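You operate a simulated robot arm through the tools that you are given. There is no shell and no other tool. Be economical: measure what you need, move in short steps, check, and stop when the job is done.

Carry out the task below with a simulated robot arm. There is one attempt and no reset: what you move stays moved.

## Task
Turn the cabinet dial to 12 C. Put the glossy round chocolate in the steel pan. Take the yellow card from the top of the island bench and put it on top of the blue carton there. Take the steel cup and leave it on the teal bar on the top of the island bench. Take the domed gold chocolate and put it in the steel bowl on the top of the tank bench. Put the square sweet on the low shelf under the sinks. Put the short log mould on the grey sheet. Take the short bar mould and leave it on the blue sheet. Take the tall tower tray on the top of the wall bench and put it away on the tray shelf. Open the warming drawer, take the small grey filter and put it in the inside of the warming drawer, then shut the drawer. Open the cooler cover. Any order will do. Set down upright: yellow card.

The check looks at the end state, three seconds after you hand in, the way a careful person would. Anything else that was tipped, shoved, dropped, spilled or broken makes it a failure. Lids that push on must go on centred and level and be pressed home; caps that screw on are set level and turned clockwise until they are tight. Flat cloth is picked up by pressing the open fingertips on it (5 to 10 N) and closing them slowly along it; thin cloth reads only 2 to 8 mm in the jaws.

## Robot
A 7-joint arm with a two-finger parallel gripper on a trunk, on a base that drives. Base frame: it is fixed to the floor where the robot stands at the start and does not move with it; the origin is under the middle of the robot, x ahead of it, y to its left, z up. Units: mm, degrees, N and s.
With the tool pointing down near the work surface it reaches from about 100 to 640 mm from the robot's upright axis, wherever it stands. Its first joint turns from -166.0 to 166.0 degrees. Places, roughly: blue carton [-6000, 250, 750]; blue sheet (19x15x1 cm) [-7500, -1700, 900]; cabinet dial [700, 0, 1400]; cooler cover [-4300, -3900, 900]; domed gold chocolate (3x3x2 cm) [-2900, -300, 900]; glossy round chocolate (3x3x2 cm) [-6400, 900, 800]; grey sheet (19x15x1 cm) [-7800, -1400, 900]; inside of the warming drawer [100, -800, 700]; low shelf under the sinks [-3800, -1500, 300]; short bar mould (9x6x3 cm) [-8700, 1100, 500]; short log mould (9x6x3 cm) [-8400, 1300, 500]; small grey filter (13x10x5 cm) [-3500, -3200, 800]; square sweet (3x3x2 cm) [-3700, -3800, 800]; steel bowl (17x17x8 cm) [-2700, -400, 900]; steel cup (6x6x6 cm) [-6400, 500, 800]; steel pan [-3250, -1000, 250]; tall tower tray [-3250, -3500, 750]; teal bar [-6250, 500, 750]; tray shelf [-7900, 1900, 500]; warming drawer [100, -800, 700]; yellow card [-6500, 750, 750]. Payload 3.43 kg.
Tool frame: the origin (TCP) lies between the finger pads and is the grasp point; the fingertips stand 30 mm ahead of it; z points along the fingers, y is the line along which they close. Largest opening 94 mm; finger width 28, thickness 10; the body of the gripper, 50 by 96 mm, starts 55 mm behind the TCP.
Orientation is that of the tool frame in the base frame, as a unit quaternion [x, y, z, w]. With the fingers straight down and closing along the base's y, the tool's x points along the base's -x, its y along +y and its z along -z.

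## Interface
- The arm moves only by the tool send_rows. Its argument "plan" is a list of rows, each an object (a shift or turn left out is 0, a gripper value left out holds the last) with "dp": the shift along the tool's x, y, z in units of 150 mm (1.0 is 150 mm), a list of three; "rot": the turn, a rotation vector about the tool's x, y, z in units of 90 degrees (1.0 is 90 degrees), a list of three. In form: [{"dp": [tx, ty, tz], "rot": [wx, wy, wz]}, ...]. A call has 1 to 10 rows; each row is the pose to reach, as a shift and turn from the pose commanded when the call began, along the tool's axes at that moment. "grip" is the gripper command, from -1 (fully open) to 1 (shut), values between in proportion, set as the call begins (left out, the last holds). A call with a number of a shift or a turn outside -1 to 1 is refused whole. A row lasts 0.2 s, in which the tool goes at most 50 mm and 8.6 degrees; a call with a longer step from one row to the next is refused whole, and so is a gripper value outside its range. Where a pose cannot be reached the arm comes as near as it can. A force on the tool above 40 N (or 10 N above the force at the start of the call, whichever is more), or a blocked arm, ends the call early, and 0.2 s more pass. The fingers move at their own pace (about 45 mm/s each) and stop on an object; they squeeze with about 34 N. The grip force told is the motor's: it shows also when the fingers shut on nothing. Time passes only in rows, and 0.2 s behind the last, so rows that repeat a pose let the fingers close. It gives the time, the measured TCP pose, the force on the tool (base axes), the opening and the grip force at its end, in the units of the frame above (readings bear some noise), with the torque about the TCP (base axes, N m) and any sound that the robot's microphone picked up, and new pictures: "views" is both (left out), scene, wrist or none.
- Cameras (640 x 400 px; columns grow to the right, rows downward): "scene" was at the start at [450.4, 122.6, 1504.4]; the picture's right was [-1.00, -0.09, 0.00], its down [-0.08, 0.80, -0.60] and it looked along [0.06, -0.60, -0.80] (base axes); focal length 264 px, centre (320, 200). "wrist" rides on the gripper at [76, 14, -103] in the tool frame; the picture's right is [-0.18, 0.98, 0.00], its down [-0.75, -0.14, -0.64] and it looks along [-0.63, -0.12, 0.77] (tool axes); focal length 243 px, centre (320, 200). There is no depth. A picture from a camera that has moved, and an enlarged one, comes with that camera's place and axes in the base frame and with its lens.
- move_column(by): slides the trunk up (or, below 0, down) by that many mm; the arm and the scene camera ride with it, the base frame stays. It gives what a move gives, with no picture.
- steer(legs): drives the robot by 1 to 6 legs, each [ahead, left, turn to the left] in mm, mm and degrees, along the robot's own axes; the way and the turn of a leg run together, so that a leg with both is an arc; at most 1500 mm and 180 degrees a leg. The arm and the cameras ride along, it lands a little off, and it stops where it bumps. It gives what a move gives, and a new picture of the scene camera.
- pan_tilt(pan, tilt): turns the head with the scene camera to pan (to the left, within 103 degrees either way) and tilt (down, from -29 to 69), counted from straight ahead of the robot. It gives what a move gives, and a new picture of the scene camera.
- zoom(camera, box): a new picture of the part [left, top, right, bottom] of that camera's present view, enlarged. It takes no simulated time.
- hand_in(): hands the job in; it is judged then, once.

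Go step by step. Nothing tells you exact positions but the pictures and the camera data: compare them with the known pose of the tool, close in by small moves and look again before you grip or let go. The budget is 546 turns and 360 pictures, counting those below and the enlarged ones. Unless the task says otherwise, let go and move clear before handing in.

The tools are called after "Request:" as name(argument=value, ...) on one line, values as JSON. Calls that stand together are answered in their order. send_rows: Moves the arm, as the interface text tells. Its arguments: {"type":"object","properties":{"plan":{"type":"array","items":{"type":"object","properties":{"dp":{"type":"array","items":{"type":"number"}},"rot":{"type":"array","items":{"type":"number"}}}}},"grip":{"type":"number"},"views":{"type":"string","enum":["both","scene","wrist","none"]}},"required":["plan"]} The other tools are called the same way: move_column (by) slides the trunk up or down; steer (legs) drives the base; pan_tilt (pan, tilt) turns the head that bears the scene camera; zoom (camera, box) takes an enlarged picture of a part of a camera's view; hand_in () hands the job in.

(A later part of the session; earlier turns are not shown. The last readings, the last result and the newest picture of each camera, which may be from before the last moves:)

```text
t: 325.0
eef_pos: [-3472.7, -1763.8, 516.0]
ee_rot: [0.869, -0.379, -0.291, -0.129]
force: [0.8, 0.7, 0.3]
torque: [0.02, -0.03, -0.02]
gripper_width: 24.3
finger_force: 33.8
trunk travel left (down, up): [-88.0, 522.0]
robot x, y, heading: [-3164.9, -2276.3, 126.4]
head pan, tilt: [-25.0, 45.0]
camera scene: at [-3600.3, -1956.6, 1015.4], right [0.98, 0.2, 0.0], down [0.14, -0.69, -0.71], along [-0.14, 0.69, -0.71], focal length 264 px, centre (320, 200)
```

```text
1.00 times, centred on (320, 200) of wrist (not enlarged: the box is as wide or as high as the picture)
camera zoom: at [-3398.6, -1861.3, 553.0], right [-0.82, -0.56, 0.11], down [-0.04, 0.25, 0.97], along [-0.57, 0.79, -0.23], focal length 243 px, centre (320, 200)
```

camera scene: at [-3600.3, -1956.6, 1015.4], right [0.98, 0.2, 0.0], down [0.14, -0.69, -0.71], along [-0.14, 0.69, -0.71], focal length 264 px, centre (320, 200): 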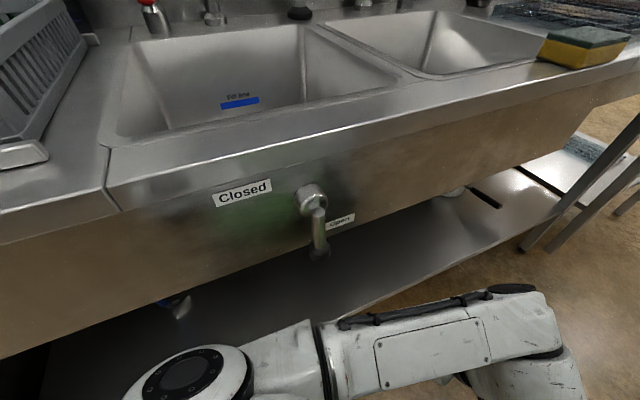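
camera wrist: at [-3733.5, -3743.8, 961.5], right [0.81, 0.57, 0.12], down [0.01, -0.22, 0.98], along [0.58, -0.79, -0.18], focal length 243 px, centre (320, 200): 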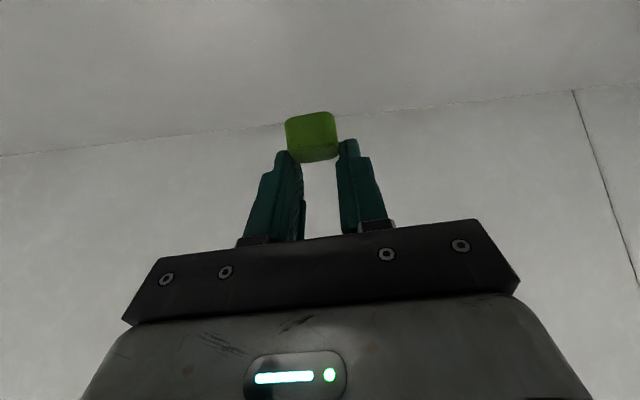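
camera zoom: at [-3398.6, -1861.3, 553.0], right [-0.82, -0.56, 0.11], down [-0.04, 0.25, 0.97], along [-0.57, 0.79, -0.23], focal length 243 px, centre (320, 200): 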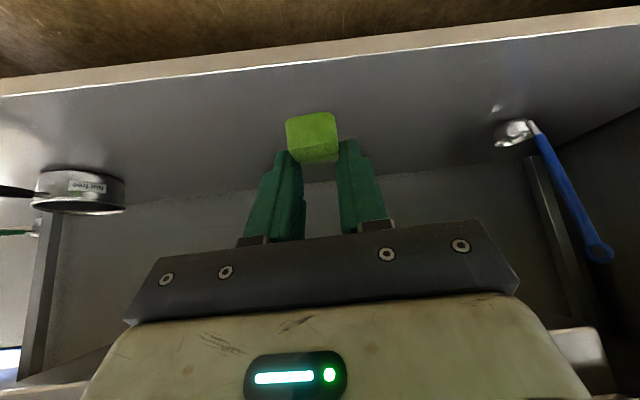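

I can see under the sink: shelf clear, pan to the far side, valve lever 116 mm to the left. I shift slightly right, lower, and drive in.

Request:
move_column(by=-80)

Request:
steer(legs=[[0, -60, 0], [175, 0, 0]])

Request:
zoom(camera="wrist", box=[0, 0, 640, 400])

```text
t: 326.2
eef_pos: [-3472.2, -1762.6, 436.1]
ee_rot: [0.869, -0.379, -0.29, -0.13]
force: [1.1, -0.1, 0.9]
torque: [-0.01, 0.02, -0.01]
gripper_width: 24.4
finger_force: 34.1
trunk travel left (down, up): [-8.0, 602.0]
robot x, y, heading: [-3163.1, -2278.7, 126.4]
head pan, tilt: [-25.0, 45.0]
```

```text
t: 328.1
eef_pos: [-3495.3, -1625.1, 432.8]
ee_rot: [0.876, -0.369, -0.283, -0.129]
force: [-0.3, -0.2, -0.5]
torque: [0.03, -0.01, -0.03]
gripper_width: 24.1
finger_force: 33.6
trunk travel left (down, up): [-8.0, 602.0]
robot x, y, heading: [-3193.9, -2141.2, 126.1]
head pan, tilt: [-25.0, 45.0]
stopped in leg 2: the robot was blocked; the commanded pose is now the measured one
camera scene: at [-3626.3, -1817.5, 935.6], right [0.98, 0.2, 0.0], down [0.14, -0.69, -0.71], along [-0.14, 0.69, -0.71], focal length 264 px, centre (320, 200)
```

scene: 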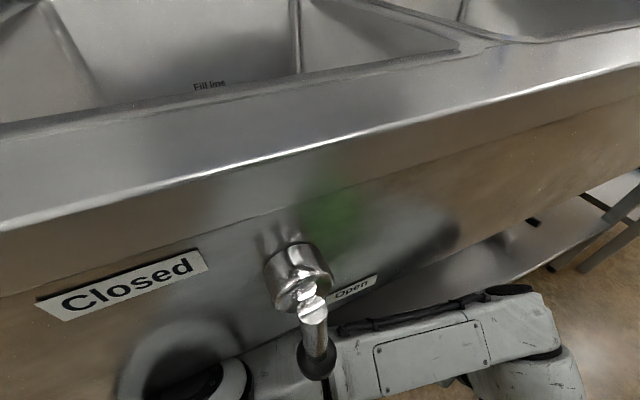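

```text
1.00 times, centred on (320, 200) of wrist (not enlarged: the box is as wide or as high as the picture)
camera zoom: at [-3420.8, -1722.4, 471.5], right [-0.81, -0.58, 0.09], down [-0.07, 0.25, 0.97], along [-0.58, 0.78, -0.24], focal length 243 px, centre (320, 200)
```

zoom: 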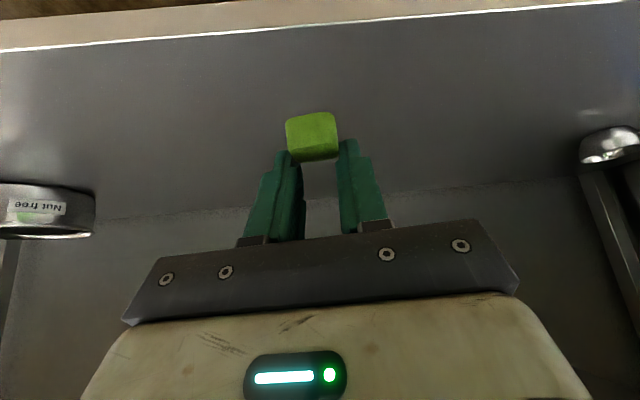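

The wrist touched the sink apron. I back off, lower the arm first, then go in under it.

Request:
steer(legs=[[-70, 0, 0]])

Request:
send_rows(plan=[{"dp": [0.09, 0, 0.12]}, {"dp": [0.18, 0, 0.24]}, {"dp": [0.27, 0, 0.36]}, {"dp": [0.354, 0, 0.468]}], views="scene")

```text
t: 329.1
eef_pos: [-3453.7, -1682.7, 433.3]
ee_rot: [0.876, -0.369, -0.283, -0.128]
force: [-0.2, -0.8, -0.8]
torque: [0.0, 0.02, 0.0]
gripper_width: 24.0
finger_force: 34.1
trunk travel left (down, up): [-8.0, 602.0]
robot x, y, heading: [-3151.4, -2194.1, 125.9]
head pan, tilt: [-25.0, 45.0]
camera scene: at [-3584.1, -1874.2, 935.3], right [0.98, 0.2, 0.0], down [0.14, -0.69, -0.71], along [-0.14, 0.69, -0.71], focal length 264 px, centre (320, 200)
```

scene: 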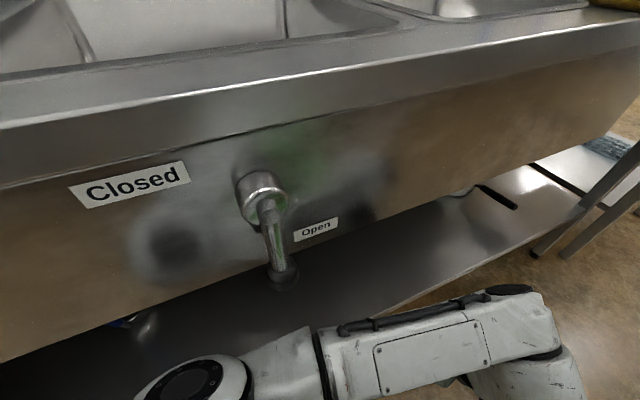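

```text
t: 330.1
eef_pos: [-3450.3, -1682.4, 345.1]
ee_rot: [0.876, -0.368, -0.284, -0.128]
force: [-1.0, 0.0, -0.3]
torque: [-0.01, 0.02, 0.01]
gripper_width: 24.2
finger_force: 34.4
trunk travel left (down, up): [-8.0, 602.0]
robot x, y, heading: [-3153.7, -2195.3, 126.2]
head pan, tilt: [-25.0, 45.0]
camera scene: at [-3584.1, -1874.2, 935.4], right [0.98, 0.2, 0.0], down [0.14, -0.69, -0.71], along [-0.14, 0.69, -0.71], focal length 264 px, centre (320, 200)
```

scene: 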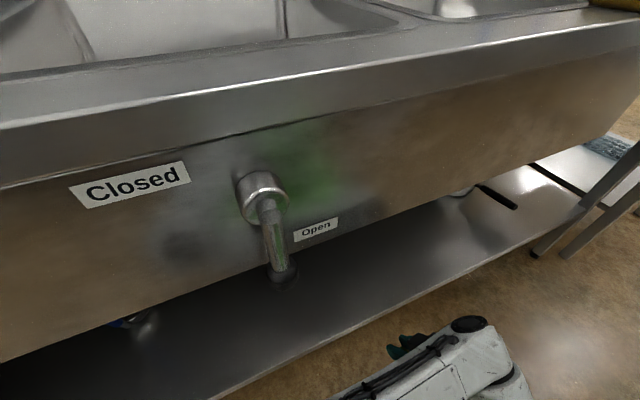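

Request:
pan_tilt(pan=-85, tilt=45)

Request:
steer(legs=[[110, 0, 0]])

Request:
zoom(camera="wrist", box=[0, 0, 640, 400])

```text
t: 331.4
eef_pos: [-3450.8, -1681.6, 344.8]
ee_rot: [0.876, -0.369, -0.283, -0.129]
force: [-0.4, 0.7, 0.3]
torque: [-0.02, 0.0, 0.02]
gripper_width: 24.3
finger_force: 33.6
trunk travel left (down, up): [-8.0, 602.0]
robot x, y, heading: [-3149.5, -2196.2, 126.2]
head pan, tilt: [-85.0, 45.0]
camera scene: at [-3507.1, -1900.2, 935.3], right [0.66, -0.75, 0.0], down [-0.53, -0.47, -0.71], along [0.53, 0.47, -0.71], focal length 264 px, centre (320, 200)
```

scene: 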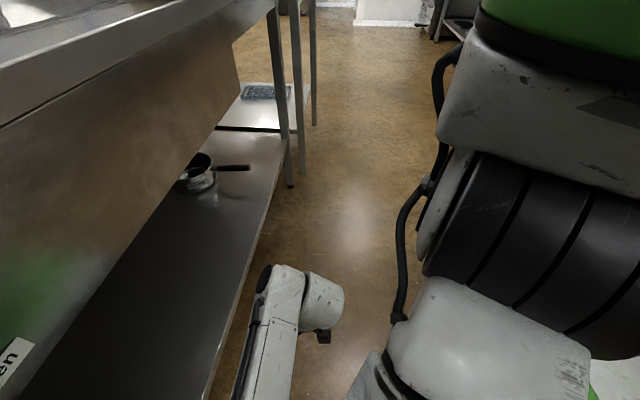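

```text
t: 332.6
eef_pos: [-3518.2, -1593.4, 345.3]
ee_rot: [0.876, -0.368, -0.283, -0.128]
force: [-0.7, 0.5, 0.1]
torque: [-0.01, 0.0, -0.01]
gripper_width: 24.1
finger_force: 34.7
trunk travel left (down, up): [-8.0, 602.0]
robot x, y, heading: [-3217.8, -2106.4, 126.4]
head pan, tilt: [-85.0, 45.0]
camera scene: at [-3573.5, -1811.4, 935.3], right [0.66, -0.75, 0.0], down [-0.53, -0.47, -0.71], along [0.53, 0.47, -0.71], focal length 264 px, centre (320, 200)
```

scene: 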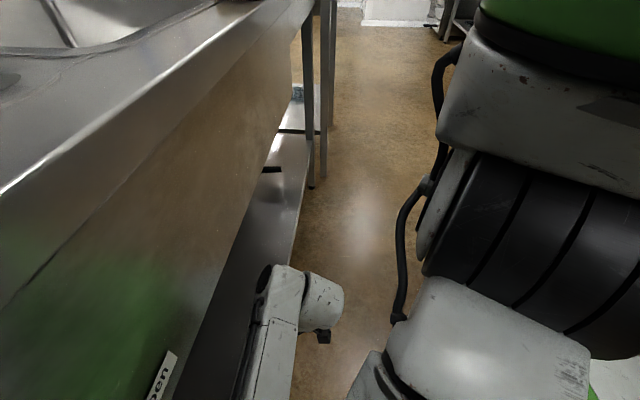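

```text
1.00 times, centred on (320, 200) of wrist (not enlarged: the box is as wide or as high as the picture)
camera zoom: at [-3443.0, -1689.8, 383.2], right [-0.81, -0.58, 0.09], down [-0.07, 0.25, 0.97], along [-0.58, 0.78, -0.24], focal length 243 px, centre (320, 200)
```

zoom: 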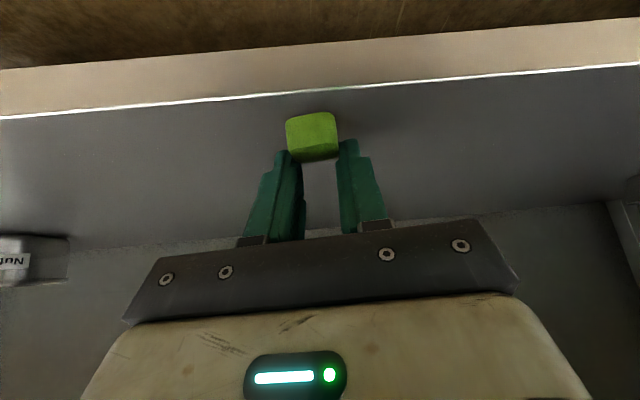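

The shelf's front edge is at f≈−780, so I extend the arm about 85 mm further in.

Request:
send_rows(plan=[{"dp": [-0.15, -0.02, 0.113]}, {"dp": [-0.3, -0.045, 0.226]}, {"dp": [-0.448, -0.07, 0.34]}], views="wrist")

```text
t: 333.4
eef_pos: [-3570.2, -1525.2, 343.7]
ee_rot: [0.877, -0.368, -0.283, -0.127]
force: [0.0, 0.2, 0.2]
torque: [0.0, 0.0, 0.02]
gripper_width: 24.3
finger_force: 34.1
trunk travel left (down, up): [-8.0, 602.0]
robot x, y, heading: [-3217.1, -2107.3, 126.5]
head pan, tilt: [-85.0, 45.0]
camera wrist: at [-3496.0, -1622.0, 382.1], right [-0.81, -0.58, 0.09], down [-0.07, 0.25, 0.97], along [-0.58, 0.78, -0.24], focal length 243 px, centre (320, 200)
```

wrist: 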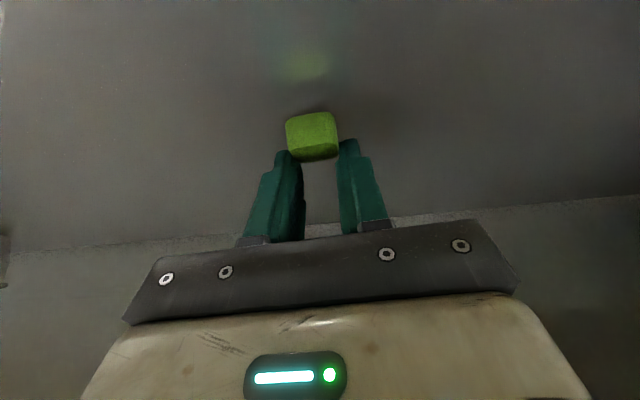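

Now lower gently until the sweet touches.

Request:
send_rows(plan=[{"dp": [0.04, 0, 0.053]}, {"dp": [0.07, 0, 0.092]}, {"dp": [0.095, 0, 0.125]}, {"dp": [0.115, 0, 0.152]}, {"dp": [0.135, 0, 0.178]}, {"dp": [0.155, 0, 0.205]}, {"dp": [0.175, 0, 0.231]}, {"dp": [0.195, 0, 0.258]}], views="wrist")

```text
t: 334.0
eef_pos: [-3571.9, -1524.0, 332.1]
ee_rot: [0.875, -0.366, -0.288, -0.132]
force: [4.3, -9.8, 29.2]
torque: [-0.33, 0.23, 0.14]
gripper_width: 24.1
finger_force: 33.8
trunk travel left (down, up): [-8.0, 602.0]
robot x, y, heading: [-3216.0, -2103.9, 126.4]
head pan, tilt: [-85.0, 45.0]
stopped in row 3: the force on the tool passed its limit at 62 N (the readings are from after the stop); the commanded pose is now the measured one
camera wrist: at [-3496.2, -1621.4, 369.8], right [-0.81, -0.58, 0.09], down [-0.06, 0.24, 0.97], along [-0.58, 0.78, -0.23], focal length 243 px, centre (320, 200)
```

wrist: 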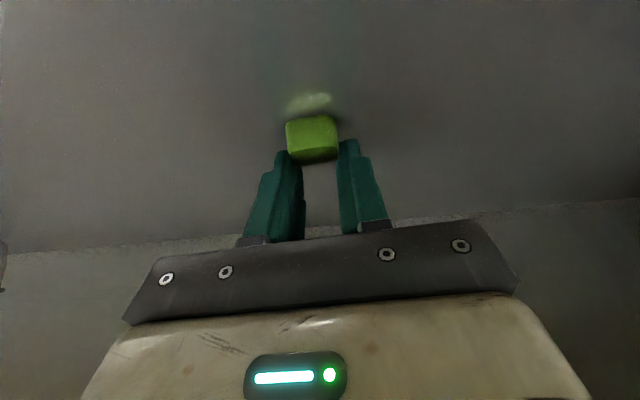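

Touching. Release and back out.

Request:
send_rows(plan=[{"dp": [0, 0, 0]}, {"dp": [0, 0, 0]}, {"dp": [0, 0, 0]}, {"dp": [0, 0, -0.1]}, {"dp": [0, 0, -0.25]}, {"dp": [0.1, 0, -0.45]}, {"dp": [0.3, 0, -0.6]}], grip=-0.2, views="wrist")

```text
t: 334.8
eef_pos: [-3566.0, -1520.5, 333.4]
ee_rot: [0.873, -0.37, -0.285, -0.14]
force: [6.2, 2.0, 10.8]
torque: [-0.16, 0.12, -0.09]
gripper_width: 53.0
finger_force: 0.1
trunk travel left (down, up): [-8.0, 602.0]
robot x, y, heading: [-3214.2, -2105.3, 126.4]
head pan, tilt: [-85.0, 45.0]
stopped in row 3: the force on the tool passed its limit at 41 N (the readings are from after the stop); the commanded pose is now the measured one
camera wrist: at [-3492.0, -1618.3, 369.9], right [-0.82, -0.57, 0.08], down [-0.07, 0.23, 0.97], along [-0.57, 0.79, -0.23], focal length 243 px, centre (320, 200)
```

wrist: 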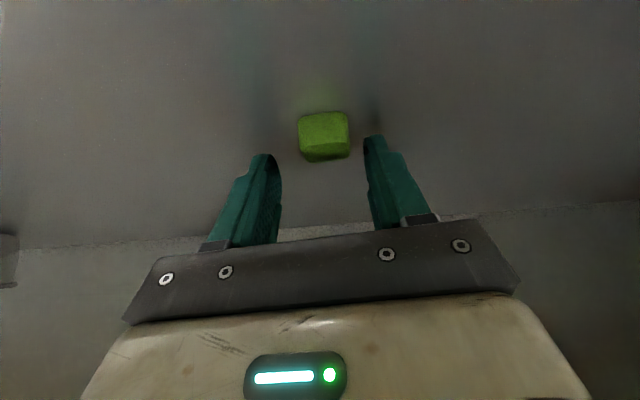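

Request:
send_rows(plan=[{"dp": [-0.01, 0, -0.08]}, {"dp": [0, 0, -0.2]}, {"dp": [0, 0, -0.35]}], views="wrist")

Request:
steer(legs=[[-300, 0, 0]])

```text
t: 335.6
eef_pos: [-3546.9, -1545.5, 376.0]
ee_rot: [0.874, -0.369, -0.286, -0.137]
force: [-0.3, 0.1, -0.1]
torque: [0.02, 0.0, -0.04]
gripper_width: 56.3
finger_force: 0.1
trunk travel left (down, up): [-8.0, 602.0]
robot x, y, heading: [-3215.0, -2103.5, 126.3]
head pan, tilt: [-85.0, 45.0]
camera wrist: at [-3471.9, -1642.6, 411.5], right [-0.81, -0.58, 0.08], down [-0.07, 0.24, 0.97], along [-0.58, 0.78, -0.23], focal length 243 px, centre (320, 200)
```

wrist: 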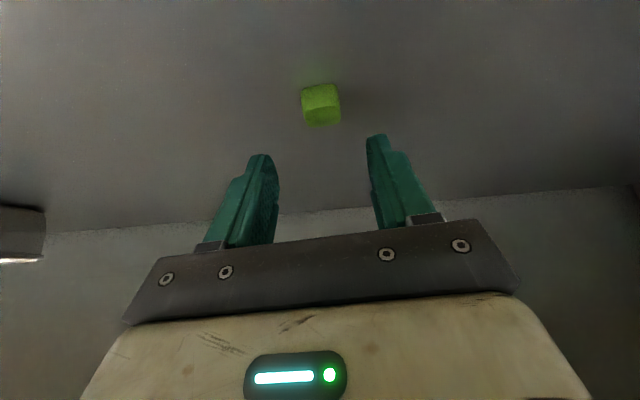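

```text
t: 337.8
eef_pos: [-3388.0, -1816.0, 400.8]
ee_rot: [0.87, -0.336, -0.348, -0.098]
force: [0.6, -0.2, -0.1]
torque: [0.01, 0.0, -0.01]
gripper_width: 56.4
finger_force: 0.0
trunk travel left (down, up): [-8.0, 602.0]
robot x, y, heading: [-3044.3, -2342.8, 126.2]
head pan, tilt: [-85.0, 45.0]
stopped in leg 1: the robot was blocked; the commanded pose is now the measured one
camera scene: at [-3436.9, -1994.0, 912.5], right [0.66, -0.75, 0.07], down [-0.51, -0.5, -0.7], along [0.56, 0.43, -0.71], focal length 264 px, centre (320, 200)
```

scene: 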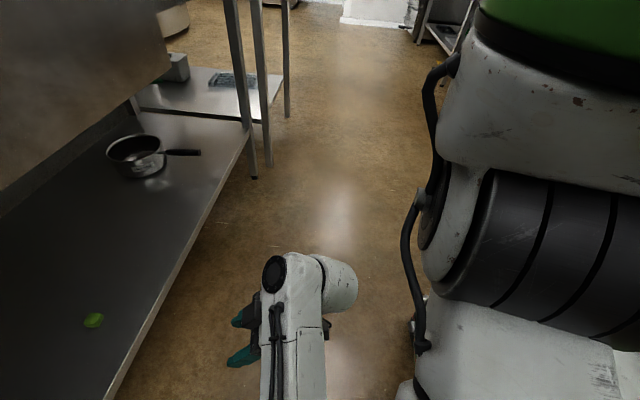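

The sweet is on the shelf. The elbow behind touched the cabinet, so I move ahead a bit and raise the trunk.

Request:
steer(legs=[[110, 0, 0]])

Request:
move_column(by=400)

Request:
pan_tilt(pan=103, tilt=40)

```text
t: 339.0
eef_pos: [-3415.7, -1729.4, 434.7]
ee_rot: [0.859, -0.353, -0.332, -0.164]
force: [0.7, 0.2, -0.4]
torque: [0.0, 0.01, 0.02]
gripper_width: 56.1
finger_force: 0.1
trunk travel left (down, up): [-8.0, 602.0]
robot x, y, heading: [-3111.5, -2258.5, 126.3]
head pan, tilt: [-85.0, 45.0]
camera scene: at [-3464.9, -1957.0, 935.2], right [0.66, -0.75, 0.0], down [-0.53, -0.46, -0.71], along [0.53, 0.46, -0.71], focal length 264 px, centre (320, 200)
```

scene: 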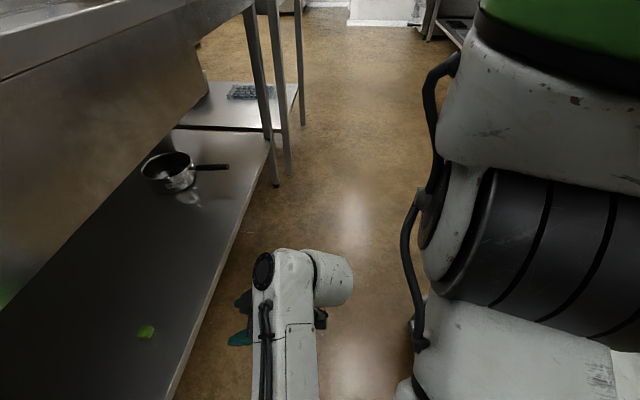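

```text
t: 342.8
eef_pos: [-3416.9, -1728.6, 835.6]
ee_rot: [0.859, -0.354, -0.332, -0.164]
force: [0.6, -0.1, -0.7]
torque: [-0.01, 0.03, 0.03]
gripper_width: 56.6
finger_force: 0.1
trunk travel left (down, up): [-408.0, 202.0]
robot x, y, heading: [-3109.8, -2253.2, 126.0]
head pan, tilt: [-85.0, 45.0]
```

```text
t: 345.6
eef_pos: [-3416.2, -1727.9, 836.4]
ee_rot: [0.859, -0.354, -0.332, -0.164]
force: [-0.4, -0.7, 0.1]
torque: [-0.01, 0.01, -0.02]
gripper_width: 56.2
finger_force: 0.1
trunk travel left (down, up): [-408.0, 202.0]
robot x, y, heading: [-3109.5, -2256.2, 125.9]
head pan, tilt: [103.0, 40.0]
camera scene: at [-3581.9, -2074.7, 1342.6], right [-0.76, 0.66, 0.0], down [0.42, 0.49, -0.77], along [-0.5, -0.58, -0.64], focal length 264 px, centre (320, 200)
```

scene: 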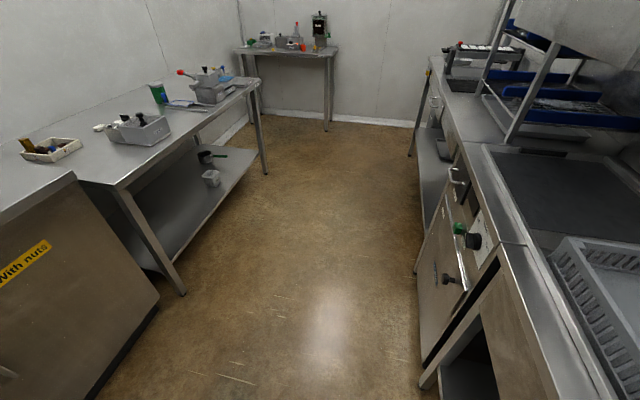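

Next the cooler cover at the wall bench's far end. I raise the trunk, slide along the corridor and turn to face the bench.

Request:
move_column(by=200)

Request:
steer(legs=[[0, 1000, 0], [0, 850, 0], [0, 0, -180]])

Request:
pan_tilt(pan=-15, tilt=45)

```text
t: 347.8
eef_pos: [-3416.7, -1727.7, 1035.8]
ee_rot: [0.859, -0.353, -0.332, -0.164]
force: [0.0, 0.0, -0.5]
torque: [-0.02, -0.04, 0.01]
gripper_width: 56.7
finger_force: 0.1
trunk travel left (down, up): [-608.0, 2.0]
robot x, y, heading: [-3113.0, -2256.7, 126.0]
head pan, tilt: [103.0, 40.0]
```

```text
t: 364.5
eef_pos: [-4300.9, -3876.8, 1036.3]
ee_rot: [0.354, 0.859, -0.164, 0.331]
force: [0.4, 0.1, -0.4]
torque: [-0.04, -0.01, -0.01]
gripper_width: 56.6
finger_force: 0.0
trunk travel left (down, up): [-608.0, 2.0]
robot x, y, heading: [-4608.4, -3351.1, -53.9]
head pan, tilt: [103.0, 40.0]
camera scene: at [-4132.1, -3528.6, 1542.6], right [0.76, -0.66, 0.0], down [-0.42, -0.49, -0.77], along [0.5, 0.58, -0.64], focal length 264 px, centre (320, 200)
```

scene: 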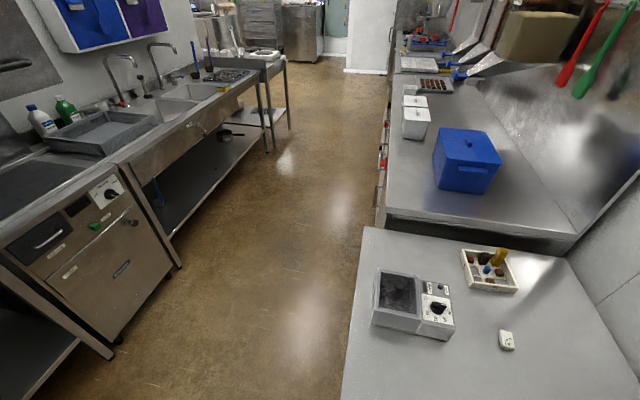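

```text
t: 366.4
eef_pos: [-4301.3, -3877.3, 1035.8]
ee_rot: [0.354, 0.859, -0.164, 0.331]
force: [-1.2, -0.5, 0.3]
torque: [0.0, -0.01, -0.01]
gripper_width: 56.4
finger_force: 0.1
trunk travel left (down, up): [-608.0, 2.0]
robot x, y, heading: [-4606.3, -3352.1, -54.1]
head pan, tilt: [-15.0, 45.0]
camera scene: at [-4158.6, -3668.7, 1535.3], right [-0.93, -0.36, 0.0], down [-0.25, 0.66, -0.71], along [0.25, -0.66, -0.71], focal length 264 px, centre (320, 200)
```

scene: 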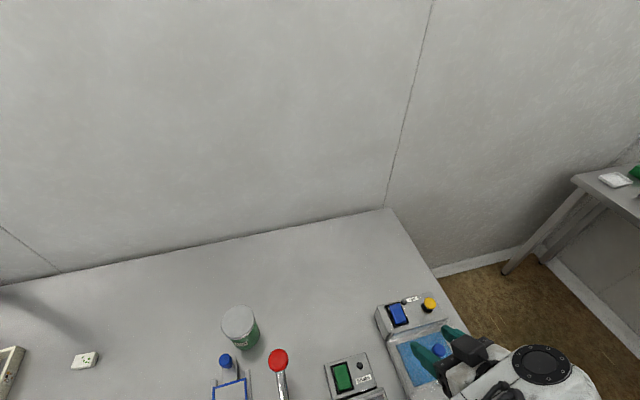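

The tool is above the cooler. I look with both cameras.

Request:
pan_tilt(pan=-50, tilt=60)

Request:
zoom(camera="wrist", box=[0, 0, 640, 400])

```text
t: 367.4
eef_pos: [-4300.1, -3877.0, 1037.2]
ee_rot: [0.354, 0.859, -0.164, 0.331]
force: [-0.2, 0.5, 0.9]
torque: [-0.01, 0.03, 0.02]
gripper_width: 56.2
finger_force: 0.1
trunk travel left (down, up): [-608.0, 2.0]
robot x, y, heading: [-4604.8, -3349.9, -54.0]
head pan, tilt: [-50.0, 60.0]
camera scene: at [-4203.9, -3657.6, 1515.9], right [-0.97, 0.24, 0.0], down [0.21, 0.84, -0.5], along [-0.12, -0.49, -0.87], focal length 264 px, centre (320, 200)
```

scene: 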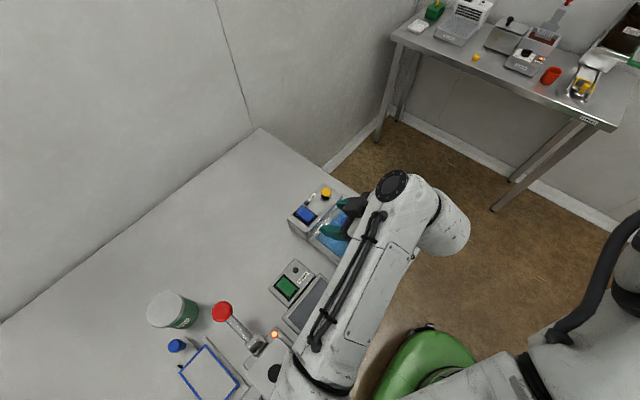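

```text
1.00 times, centred on (320, 200) of wrist (not enlarged: the box is as wide or as high as the picture)
camera zoom: at [-4376.9, -3775.4, 1058.8], right [0.8, 0.59, 0.08], down [0.01, -0.14, 0.99], along [0.6, -0.79, -0.12], focal length 243 px, centre (320, 200)
```

zoom: 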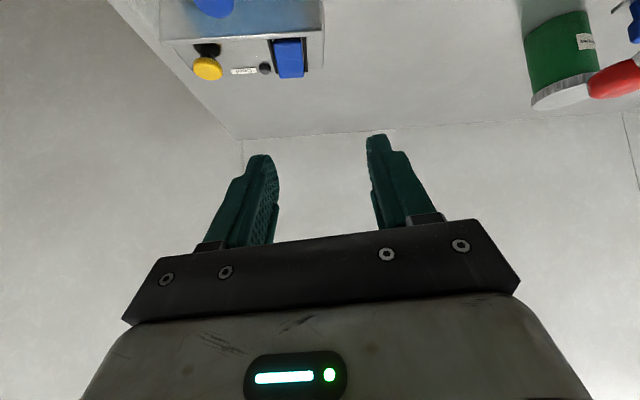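

I back off to get an unobstructed look at the cooler.

Request:
steer(legs=[[-150, 300, 0]])

Request:
pan_tilt(pan=-60, tilt=45)

Request:
zoom(camera="scene", box=[180, 100, 420, 250])

```text
t: 369.7
eef_pos: [-4143.4, -3576.8, 1035.4]
ee_rot: [0.355, 0.859, -0.164, 0.331]
force: [0.0, 0.3, -0.7]
torque: [-0.01, -0.03, -0.02]
gripper_width: 56.5
finger_force: 0.1
trunk travel left (down, up): [-608.0, 2.0]
robot x, y, heading: [-4448.0, -3052.2, -54.0]
head pan, tilt: [-50.0, 60.0]
camera scene: at [-4046.2, -3357.6, 1515.8], right [-0.97, 0.24, 0.0], down [0.21, 0.84, -0.5], along [-0.12, -0.48, -0.87], focal length 264 px, centre (320, 200)
```

scene: 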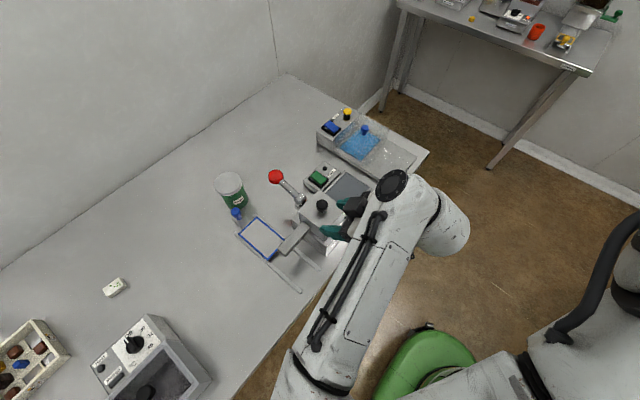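

```text
t: 370.4
eef_pos: [-4143.7, -3576.9, 1035.3]
ee_rot: [0.354, 0.859, -0.165, 0.332]
force: [-0.2, 0.1, -0.8]
torque: [0.02, -0.01, -0.01]
gripper_width: 56.5
finger_force: 0.0
trunk travel left (down, up): [-608.0, 2.0]
robot x, y, heading: [-4450.7, -3048.3, -54.0]
head pan, tilt: [-60.0, 45.0]
camera scene: at [-4063.1, -3367.1, 1535.3], right [-0.91, 0.41, 0.0], down [0.29, 0.65, -0.71], along [-0.29, -0.65, -0.71], focal length 264 px, centre (320, 200)
```

scene: 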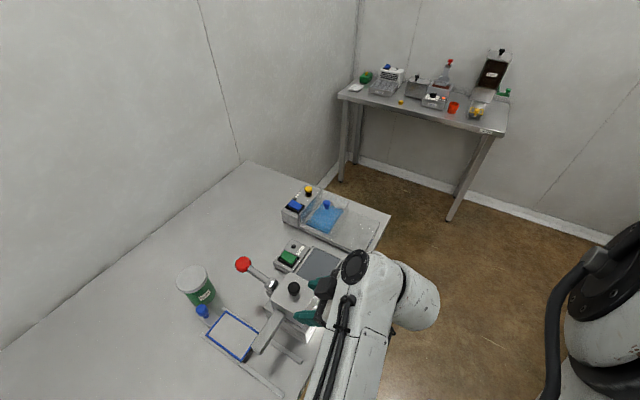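

```text
2.67 times, centred on (300, 175) of scene
camera zoom: at [-4063.1, -3367.1, 1535.3], right [-0.91, 0.41, 0.0], down [0.29, 0.65, -0.71], along [-0.29, -0.65, -0.71], focal length 703 px, centre (373, 267)
```

zoom: 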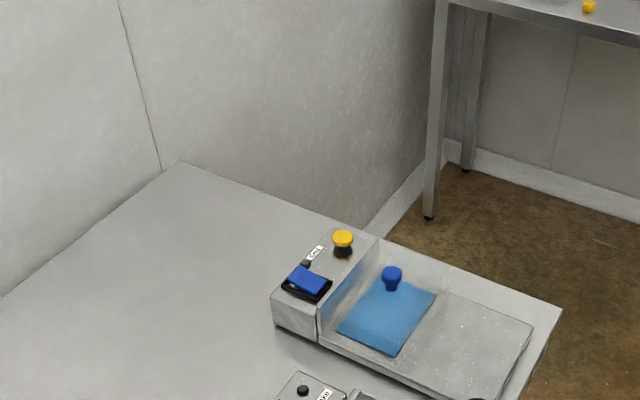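

Request:
steer(legs=[[-40, -340, 0]])

Request:
zoom(camera="wrist", box=[0, 0, 640, 400])

```text
t: 372.7
eef_pos: [-4444.8, -3746.2, 1035.9]
ee_rot: [0.356, 0.858, -0.165, 0.331]
force: [-0.9, 1.4, -0.1]
torque: [-0.02, -0.01, -0.01]
gripper_width: 56.4
finger_force: 0.0
trunk travel left (down, up): [-608.0, 2.0]
robot x, y, heading: [-4754.2, -3218.4, -54.1]
head pan, tilt: [-60.0, 45.0]
camera scene: at [-4364.3, -3535.9, 1535.3], right [-0.91, 0.41, 0.0], down [0.29, 0.64, -0.71], along [-0.29, -0.64, -0.71], focal length 264 px, centre (320, 200)
```

scene: 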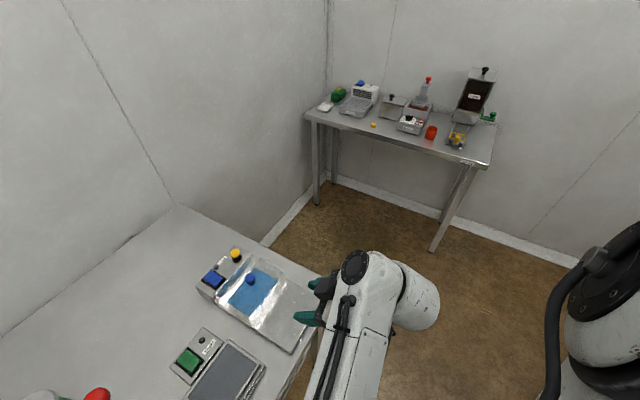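

```text
1.00 times, centred on (320, 200) of wrist (not enlarged: the box is as wide or as high as the picture)
camera zoom: at [-4520.8, -3643.4, 1058.8], right [0.81, 0.59, 0.08], down [0.01, -0.14, 0.99], along [0.59, -0.8, -0.12], focal length 243 px, centre (320, 200)
```

zoom: 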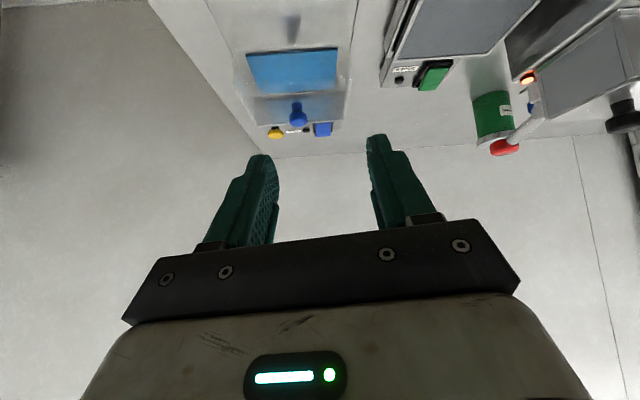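

Request:
zoom(camera="scene", box=[180, 235, 340, 335])

Request:
zoom(camera="wrist", box=[200, 0, 400, 145])

```text
4.00 times, centred on (260, 285) of scene
camera zoom: at [-4364.3, -3535.9, 1535.3], right [-0.91, 0.41, 0.0], down [0.29, 0.64, -0.71], along [-0.29, -0.64, -0.71], focal length 1055 px, centre (560, -140)
```

zoom: 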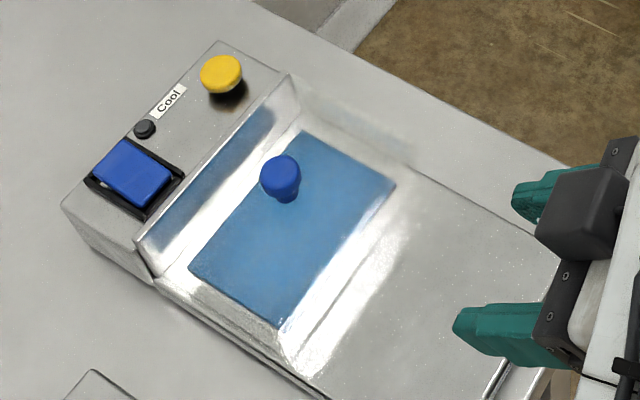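

```text
2.76 times, centred on (300, 72) of wrist
camera zoom: at [-4520.8, -3643.4, 1058.8], right [0.81, 0.59, 0.08], down [0.01, -0.14, 0.99], along [0.59, -0.8, -0.12], focal length 669 px, centre (375, 552)
```

zoom: 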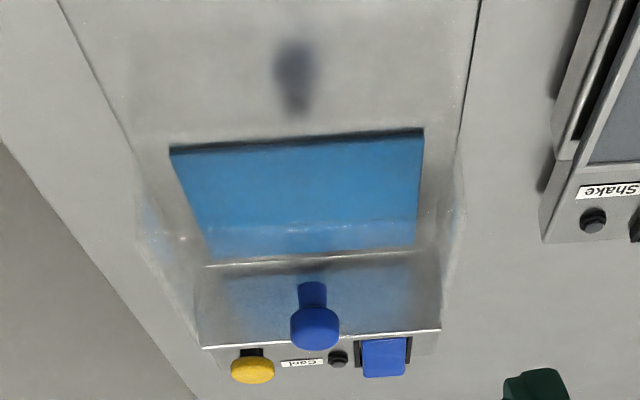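

The cooler has a clear cover with a blue knob at about [-4337,-3931,880], on a base with a free run to the front, so it likely slides toward me. I bring the fingers to the knob.

Request:
send_rows(plan=[{"dp": [-0.07, -0.07, 0.25]}, {"dp": [-0.14, -0.14, 0.5]}, {"dp": [-0.21, -0.21, 0.75]}, {"dp": [-0.28, -0.285, 1.0]}], grip=-0.3, views="both")

```text
t: 373.7
eef_pos: [-4385.3, -3874.2, 957.8]
ee_rot: [0.357, 0.858, -0.165, 0.331]
force: [0.7, 0.1, 0.8]
torque: [-0.01, 0.03, 0.01]
gripper_width: 61.0
finger_force: 0.1
trunk travel left (down, up): [-608.0, 2.0]
robot x, y, heading: [-4751.7, -3216.2, -54.5]
head pan, tilt: [-60.0, 45.0]
camera scene: at [-4364.3, -3535.9, 1535.4], right [-0.91, 0.41, 0.0], down [0.29, 0.64, -0.71], along [-0.29, -0.64, -0.71], focal length 264 px, centre (320, 200)
camera wrist: at [-4461.0, -3771.2, 980.4], right [0.81, 0.59, 0.08], down [0.01, -0.14, 0.99], along [0.59, -0.8, -0.12], focal length 243 px, centre (320, 200)
```

scene: 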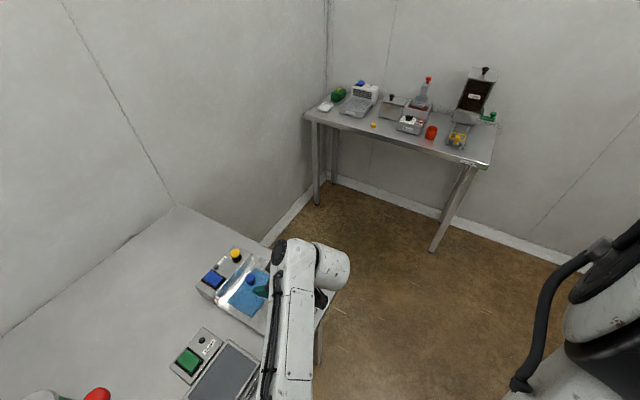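
wrist: 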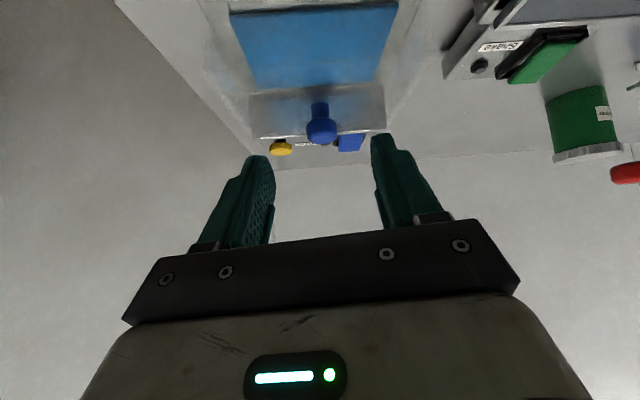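

Request:
send_rows(plan=[{"dp": [-0.02, 0, 0.13]}, {"dp": [-0.03, 0, 0.26]}, {"dp": [-0.03, 0, 0.35]}], views="wrist")

```text
t: 374.5
eef_pos: [-4360.1, -3902.8, 921.7]
ee_rot: [0.356, 0.858, -0.165, 0.331]
force: [0.2, 0.1, -0.1]
torque: [0.0, 0.0, 0.02]
gripper_width: 60.9
finger_force: 0.0
trunk travel left (down, up): [-608.0, 2.0]
robot x, y, heading: [-4751.0, -3218.6, -54.1]
head pan, tilt: [-60.0, 45.0]
camera wrist: at [-4435.8, -3800.9, 944.6], right [0.81, 0.59, 0.08], down [0.01, -0.14, 0.99], along [0.59, -0.8, -0.12], focal length 243 px, centre (320, 200)
```

wrist: 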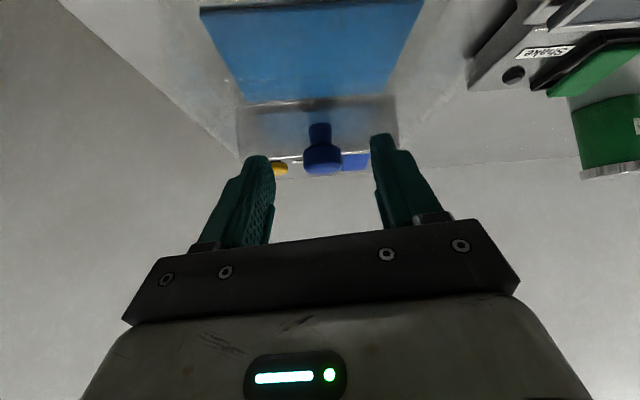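

Request:
send_rows(plan=[{"dp": [-0.03, 0, 0.06]}, {"dp": [-0.055, 0.01, 0.12]}, {"dp": [-0.055, 0.01, 0.15]}], views="none")

Request:
send_rows(plan=[{"dp": [0, 0, 0]}, {"dp": [0, 0, 0]}, {"dp": [0, 0, 0]}, {"dp": [0, 0, 0]}, {"dp": [0, 0, 0]}], grip=1, views="wrist")

```text
t: 375.3
eef_pos: [-4343.6, -3917.9, 911.3]
ee_rot: [0.356, 0.858, -0.165, 0.331]
force: [-0.3, 0.6, 0.5]
torque: [0.06, -0.03, -0.01]
gripper_width: 61.1
finger_force: 0.0
trunk travel left (down, up): [-608.0, 2.0]
robot x, y, heading: [-4749.2, -3217.5, -54.5]
head pan, tilt: [-60.0, 45.0]
```

```text
t: 376.5
eef_pos: [-4346.1, -3918.5, 911.7]
ee_rot: [0.357, 0.858, -0.166, 0.331]
force: [-4.1, -2.7, 0.2]
torque: [0.45, -0.39, 0.1]
gripper_width: 25.5
finger_force: 45.1
trunk travel left (down, up): [-608.0, 2.0]
robot x, y, heading: [-4749.9, -3217.5, -54.2]
head pan, tilt: [-60.0, 45.0]
camera wrist: at [-4420.7, -3816.3, 934.7], right [0.81, 0.59, 0.08], down [0.01, -0.14, 0.99], along [0.59, -0.8, -0.12], focal length 243 px, centre (320, 200)
```

wrist: 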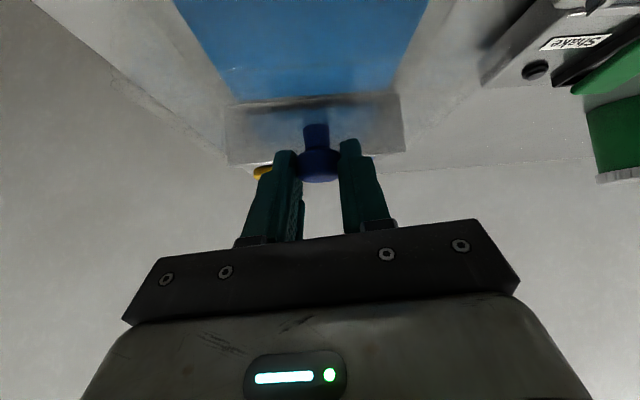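

Knob gripped. I try a gentle pull toward the robot.

Request:
send_rows(plan=[{"dp": [0.036, 0.007, -0.034]}, {"dp": [0.072, 0.014, -0.068]}, {"dp": [0.107, 0.021, -0.103]}, {"dp": [0.143, 0.028, -0.137]}], views="both")

```text
t: 377.5
eef_pos: [-4363.4, -3893.5, 912.4]
ee_rot: [0.357, 0.858, -0.166, 0.33]
force: [-9.4, -6.9, -3.9]
torque: [-0.39, -0.94, -0.02]
gripper_width: 25.9
finger_force: 44.9
trunk travel left (down, up): [-608.0, 2.0]
robot x, y, heading: [-4748.2, -3219.2, -54.4]
head pan, tilt: [-60.0, 45.0]
camera scene: at [-4364.9, -3536.6, 1535.2], right [-0.91, 0.41, 0.0], down [0.29, 0.65, -0.71], along [-0.29, -0.64, -0.71], focal length 264 px, centre (320, 200)
camera wrist: at [-4438.5, -3791.6, 934.7], right [0.81, 0.59, 0.08], down [0.01, -0.14, 0.99], along [0.59, -0.8, -0.12], focal length 243 px, centre (320, 200)
```

scene: 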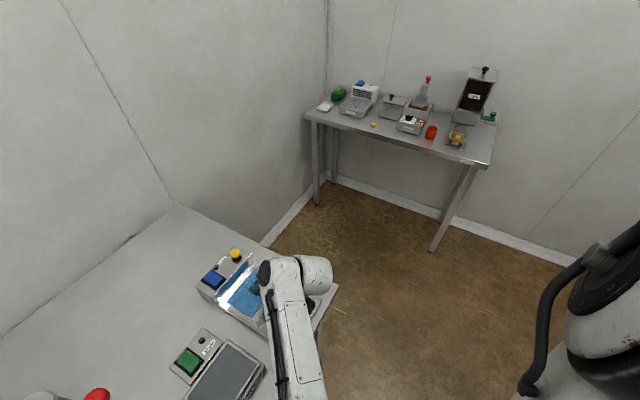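
wrist: 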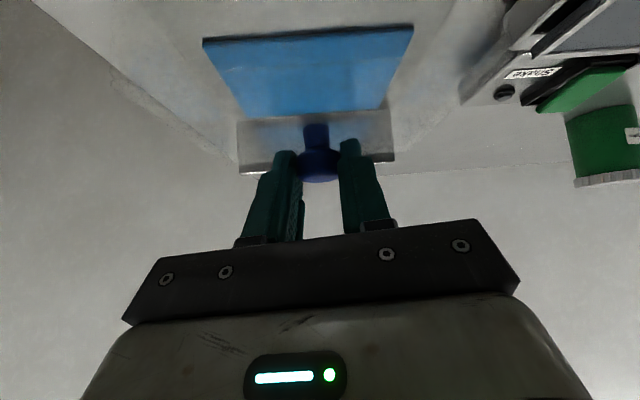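

It slides with the knob. I keep pulling.

Request:
send_rows(plan=[{"dp": [0.08, 0.005, -0.076]}, {"dp": [0.16, 0.012, -0.152]}, {"dp": [0.24, 0.026, -0.228]}, {"dp": [0.32, 0.04, -0.304]}, {"dp": [0.4, 0.055, -0.38]}, {"dp": [0.476, 0.07, -0.456]}], views="both")

```text
t: 378.9
eef_pos: [-4416.4, -3821.8, 912.1]
ee_rot: [0.354, 0.856, -0.167, 0.338]
force: [3.1, -14.3, -13.9]
torque: [-0.16, -0.65, 0.13]
gripper_width: 25.8
finger_force: 45.1
trunk travel left (down, up): [-608.0, 2.0]
robot x, y, heading: [-4747.1, -3219.6, -54.3]
head pan, tilt: [-60.0, 45.0]
stopped in row 6: the force on the tool passed its limit at 63 N (the readings are from after the stop); the commanded pose is now the measured one
camera scene: at [-4364.1, -3537.8, 1534.6], right [-0.91, 0.41, 0.0], down [0.29, 0.65, -0.71], along [-0.29, -0.64, -0.71], focal length 264 px, centre (320, 200)
camera wrist: at [-4492.5, -3719.3, 933.2], right [0.8, 0.59, 0.08], down [0.0, -0.13, 0.99], along [0.6, -0.8, -0.1], focal length 243 px, centre (320, 200)
```

scene: 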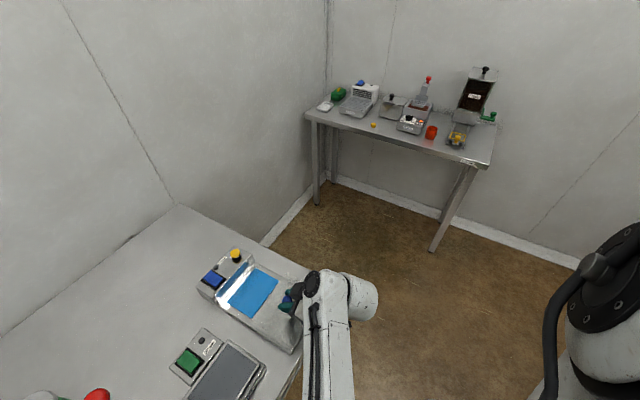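
wrist: 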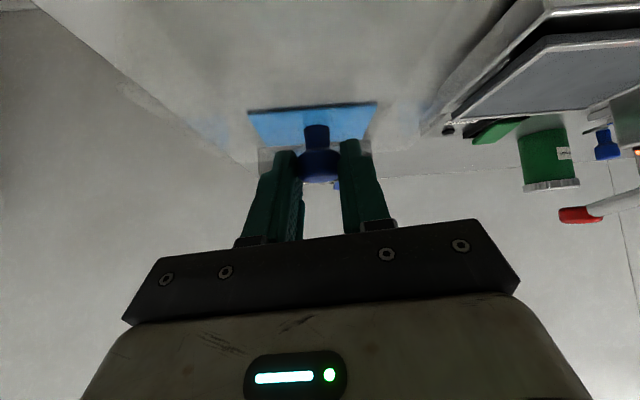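

It hit its end stop after about 120 mm; the blue bed is exposed. Release and check.

Request:
send_rows(plan=[{"dp": [0, 0, 0]}, {"dp": [0, 0, 0]}, {"dp": [0, 0, -0.15]}, {"dp": [-0.1, 0, -0.4]}, {"dp": [-0.2, 0, -0.6]}], grip=-0.3, views="wrist")

Request:
zoom(camera="scene", box=[180, 235, 340, 335])

```text
t: 380.1
eef_pos: [-4444.3, -3786.6, 999.4]
ee_rot: [0.354, 0.856, -0.167, 0.337]
force: [0.4, -0.5, -1.0]
torque: [0.02, 0.0, -0.01]
gripper_width: 61.3
finger_force: 0.1
trunk travel left (down, up): [-608.0, 2.0]
robot x, y, heading: [-4747.2, -3218.2, -54.3]
head pan, tilt: [-60.0, 45.0]
camera wrist: at [-4519.5, -3683.9, 1020.9], right [0.8, 0.59, 0.08], down [0.0, -0.13, 0.99], along [0.6, -0.8, -0.1], focal length 243 px, centre (320, 200)
```

wrist: 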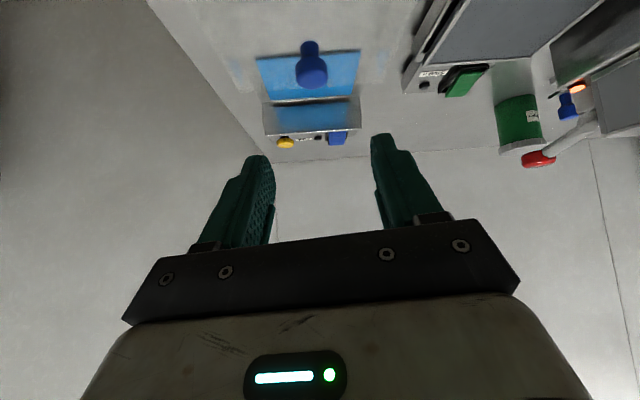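

```text
4.00 times, centred on (260, 285) of scene
camera zoom: at [-4364.2, -3536.4, 1535.3], right [-0.91, 0.41, 0.0], down [0.29, 0.64, -0.71], along [-0.29, -0.64, -0.71], focal length 1055 px, centre (560, -140)
```

zoom: 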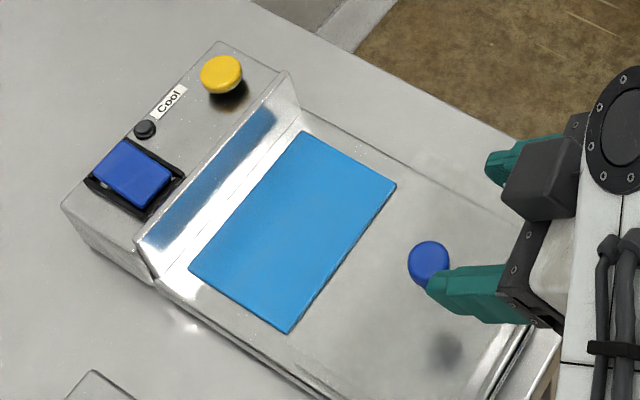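

The cover is open. Next, the tower tray. I slide along to face it and set the tool vertical.

Request:
steer(legs=[[0, 1000, 0]])

Request:
send_rows(plan=[{"dp": [0.05, 0, -0.05], "rot": [0, 0.08, 0]}, {"dp": [0.1, 0, -0.1], "rot": [0, 0.16, 0]}, {"dp": [0.15, 0, -0.15], "rot": [0, 0.24, 0]}, {"dp": [0.2, 0, -0.2], "rot": [0, 0.32, 0]}, {"dp": [0.25, 0, -0.25], "rot": [0, 0.4, 0]}, {"dp": [0.3, 0, -0.3], "rot": [0, 0.48, 0]}], grip=-1, views="none")

Request:
pan_tilt(pan=0, tilt=50)

```text
t: 385.3
eef_pos: [-3621.1, -3195.7, 999.2]
ee_rot: [0.355, 0.856, -0.168, 0.338]
force: [-0.1, -0.3, -0.2]
torque: [-0.02, -0.02, 0.0]
gripper_width: 60.9
finger_force: 0.0
trunk travel left (down, up): [-608.0, 2.0]
robot x, y, heading: [-3926.7, -2629.1, -54.4]
head pan, tilt: [-60.0, 45.0]
camera scene: at [-3541.8, -2945.5, 1535.3], right [-0.91, 0.41, 0.0], down [0.29, 0.64, -0.71], along [-0.29, -0.64, -0.71], focal length 264 px, centre (320, 200)
```

scene: 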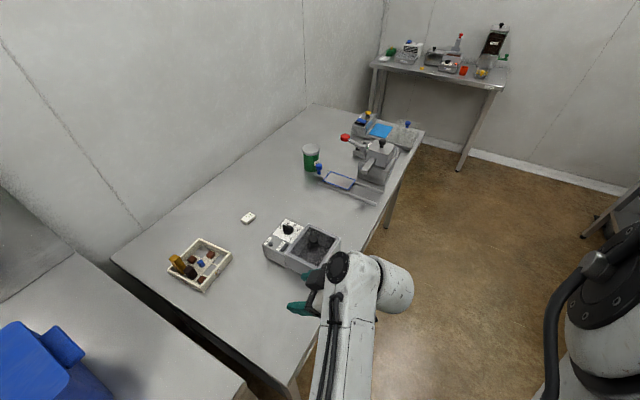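

```text
t: 386.7
eef_pos: [-3666.2, -3150.0, 1001.1]
ee_rot: [0.392, 0.92, -0.025, -0.002]
force: [0.4, -0.3, -0.2]
torque: [-0.01, -0.01, -0.01]
gripper_width: 94.0
finger_force: 0.1
trunk travel left (down, up): [-608.0, 2.0]
robot x, y, heading: [-3930.3, -2624.7, -54.2]
head pan, tilt: [-60.0, 45.0]
```

```text
t: 388.0
eef_pos: [-3665.2, -3149.3, 1001.5]
ee_rot: [0.39, 0.92, -0.024, -0.001]
force: [-0.5, -0.2, -0.2]
torque: [0.0, -0.02, 0.01]
gripper_width: 94.1
finger_force: 0.0
trunk travel left (down, up): [-608.0, 2.0]
robot x, y, heading: [-3927.3, -2627.1, -54.3]
head pan, tilt: [0.0, 50.0]
camera scene: at [-3463.4, -2934.0, 1528.4], right [-0.81, -0.58, 0.0], down [-0.45, 0.62, -0.64], along [0.37, -0.52, -0.77], focal length 264 px, centre (320, 200)
```

scene: 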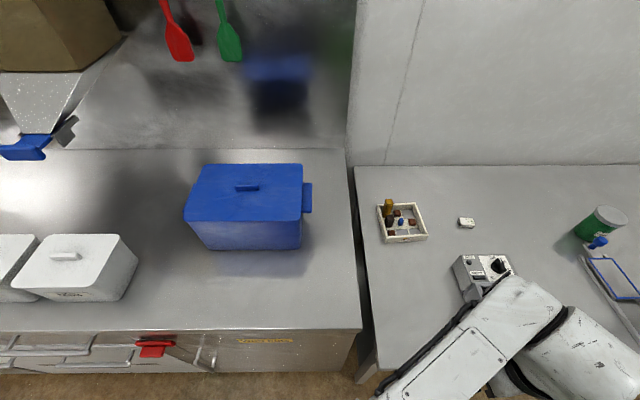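

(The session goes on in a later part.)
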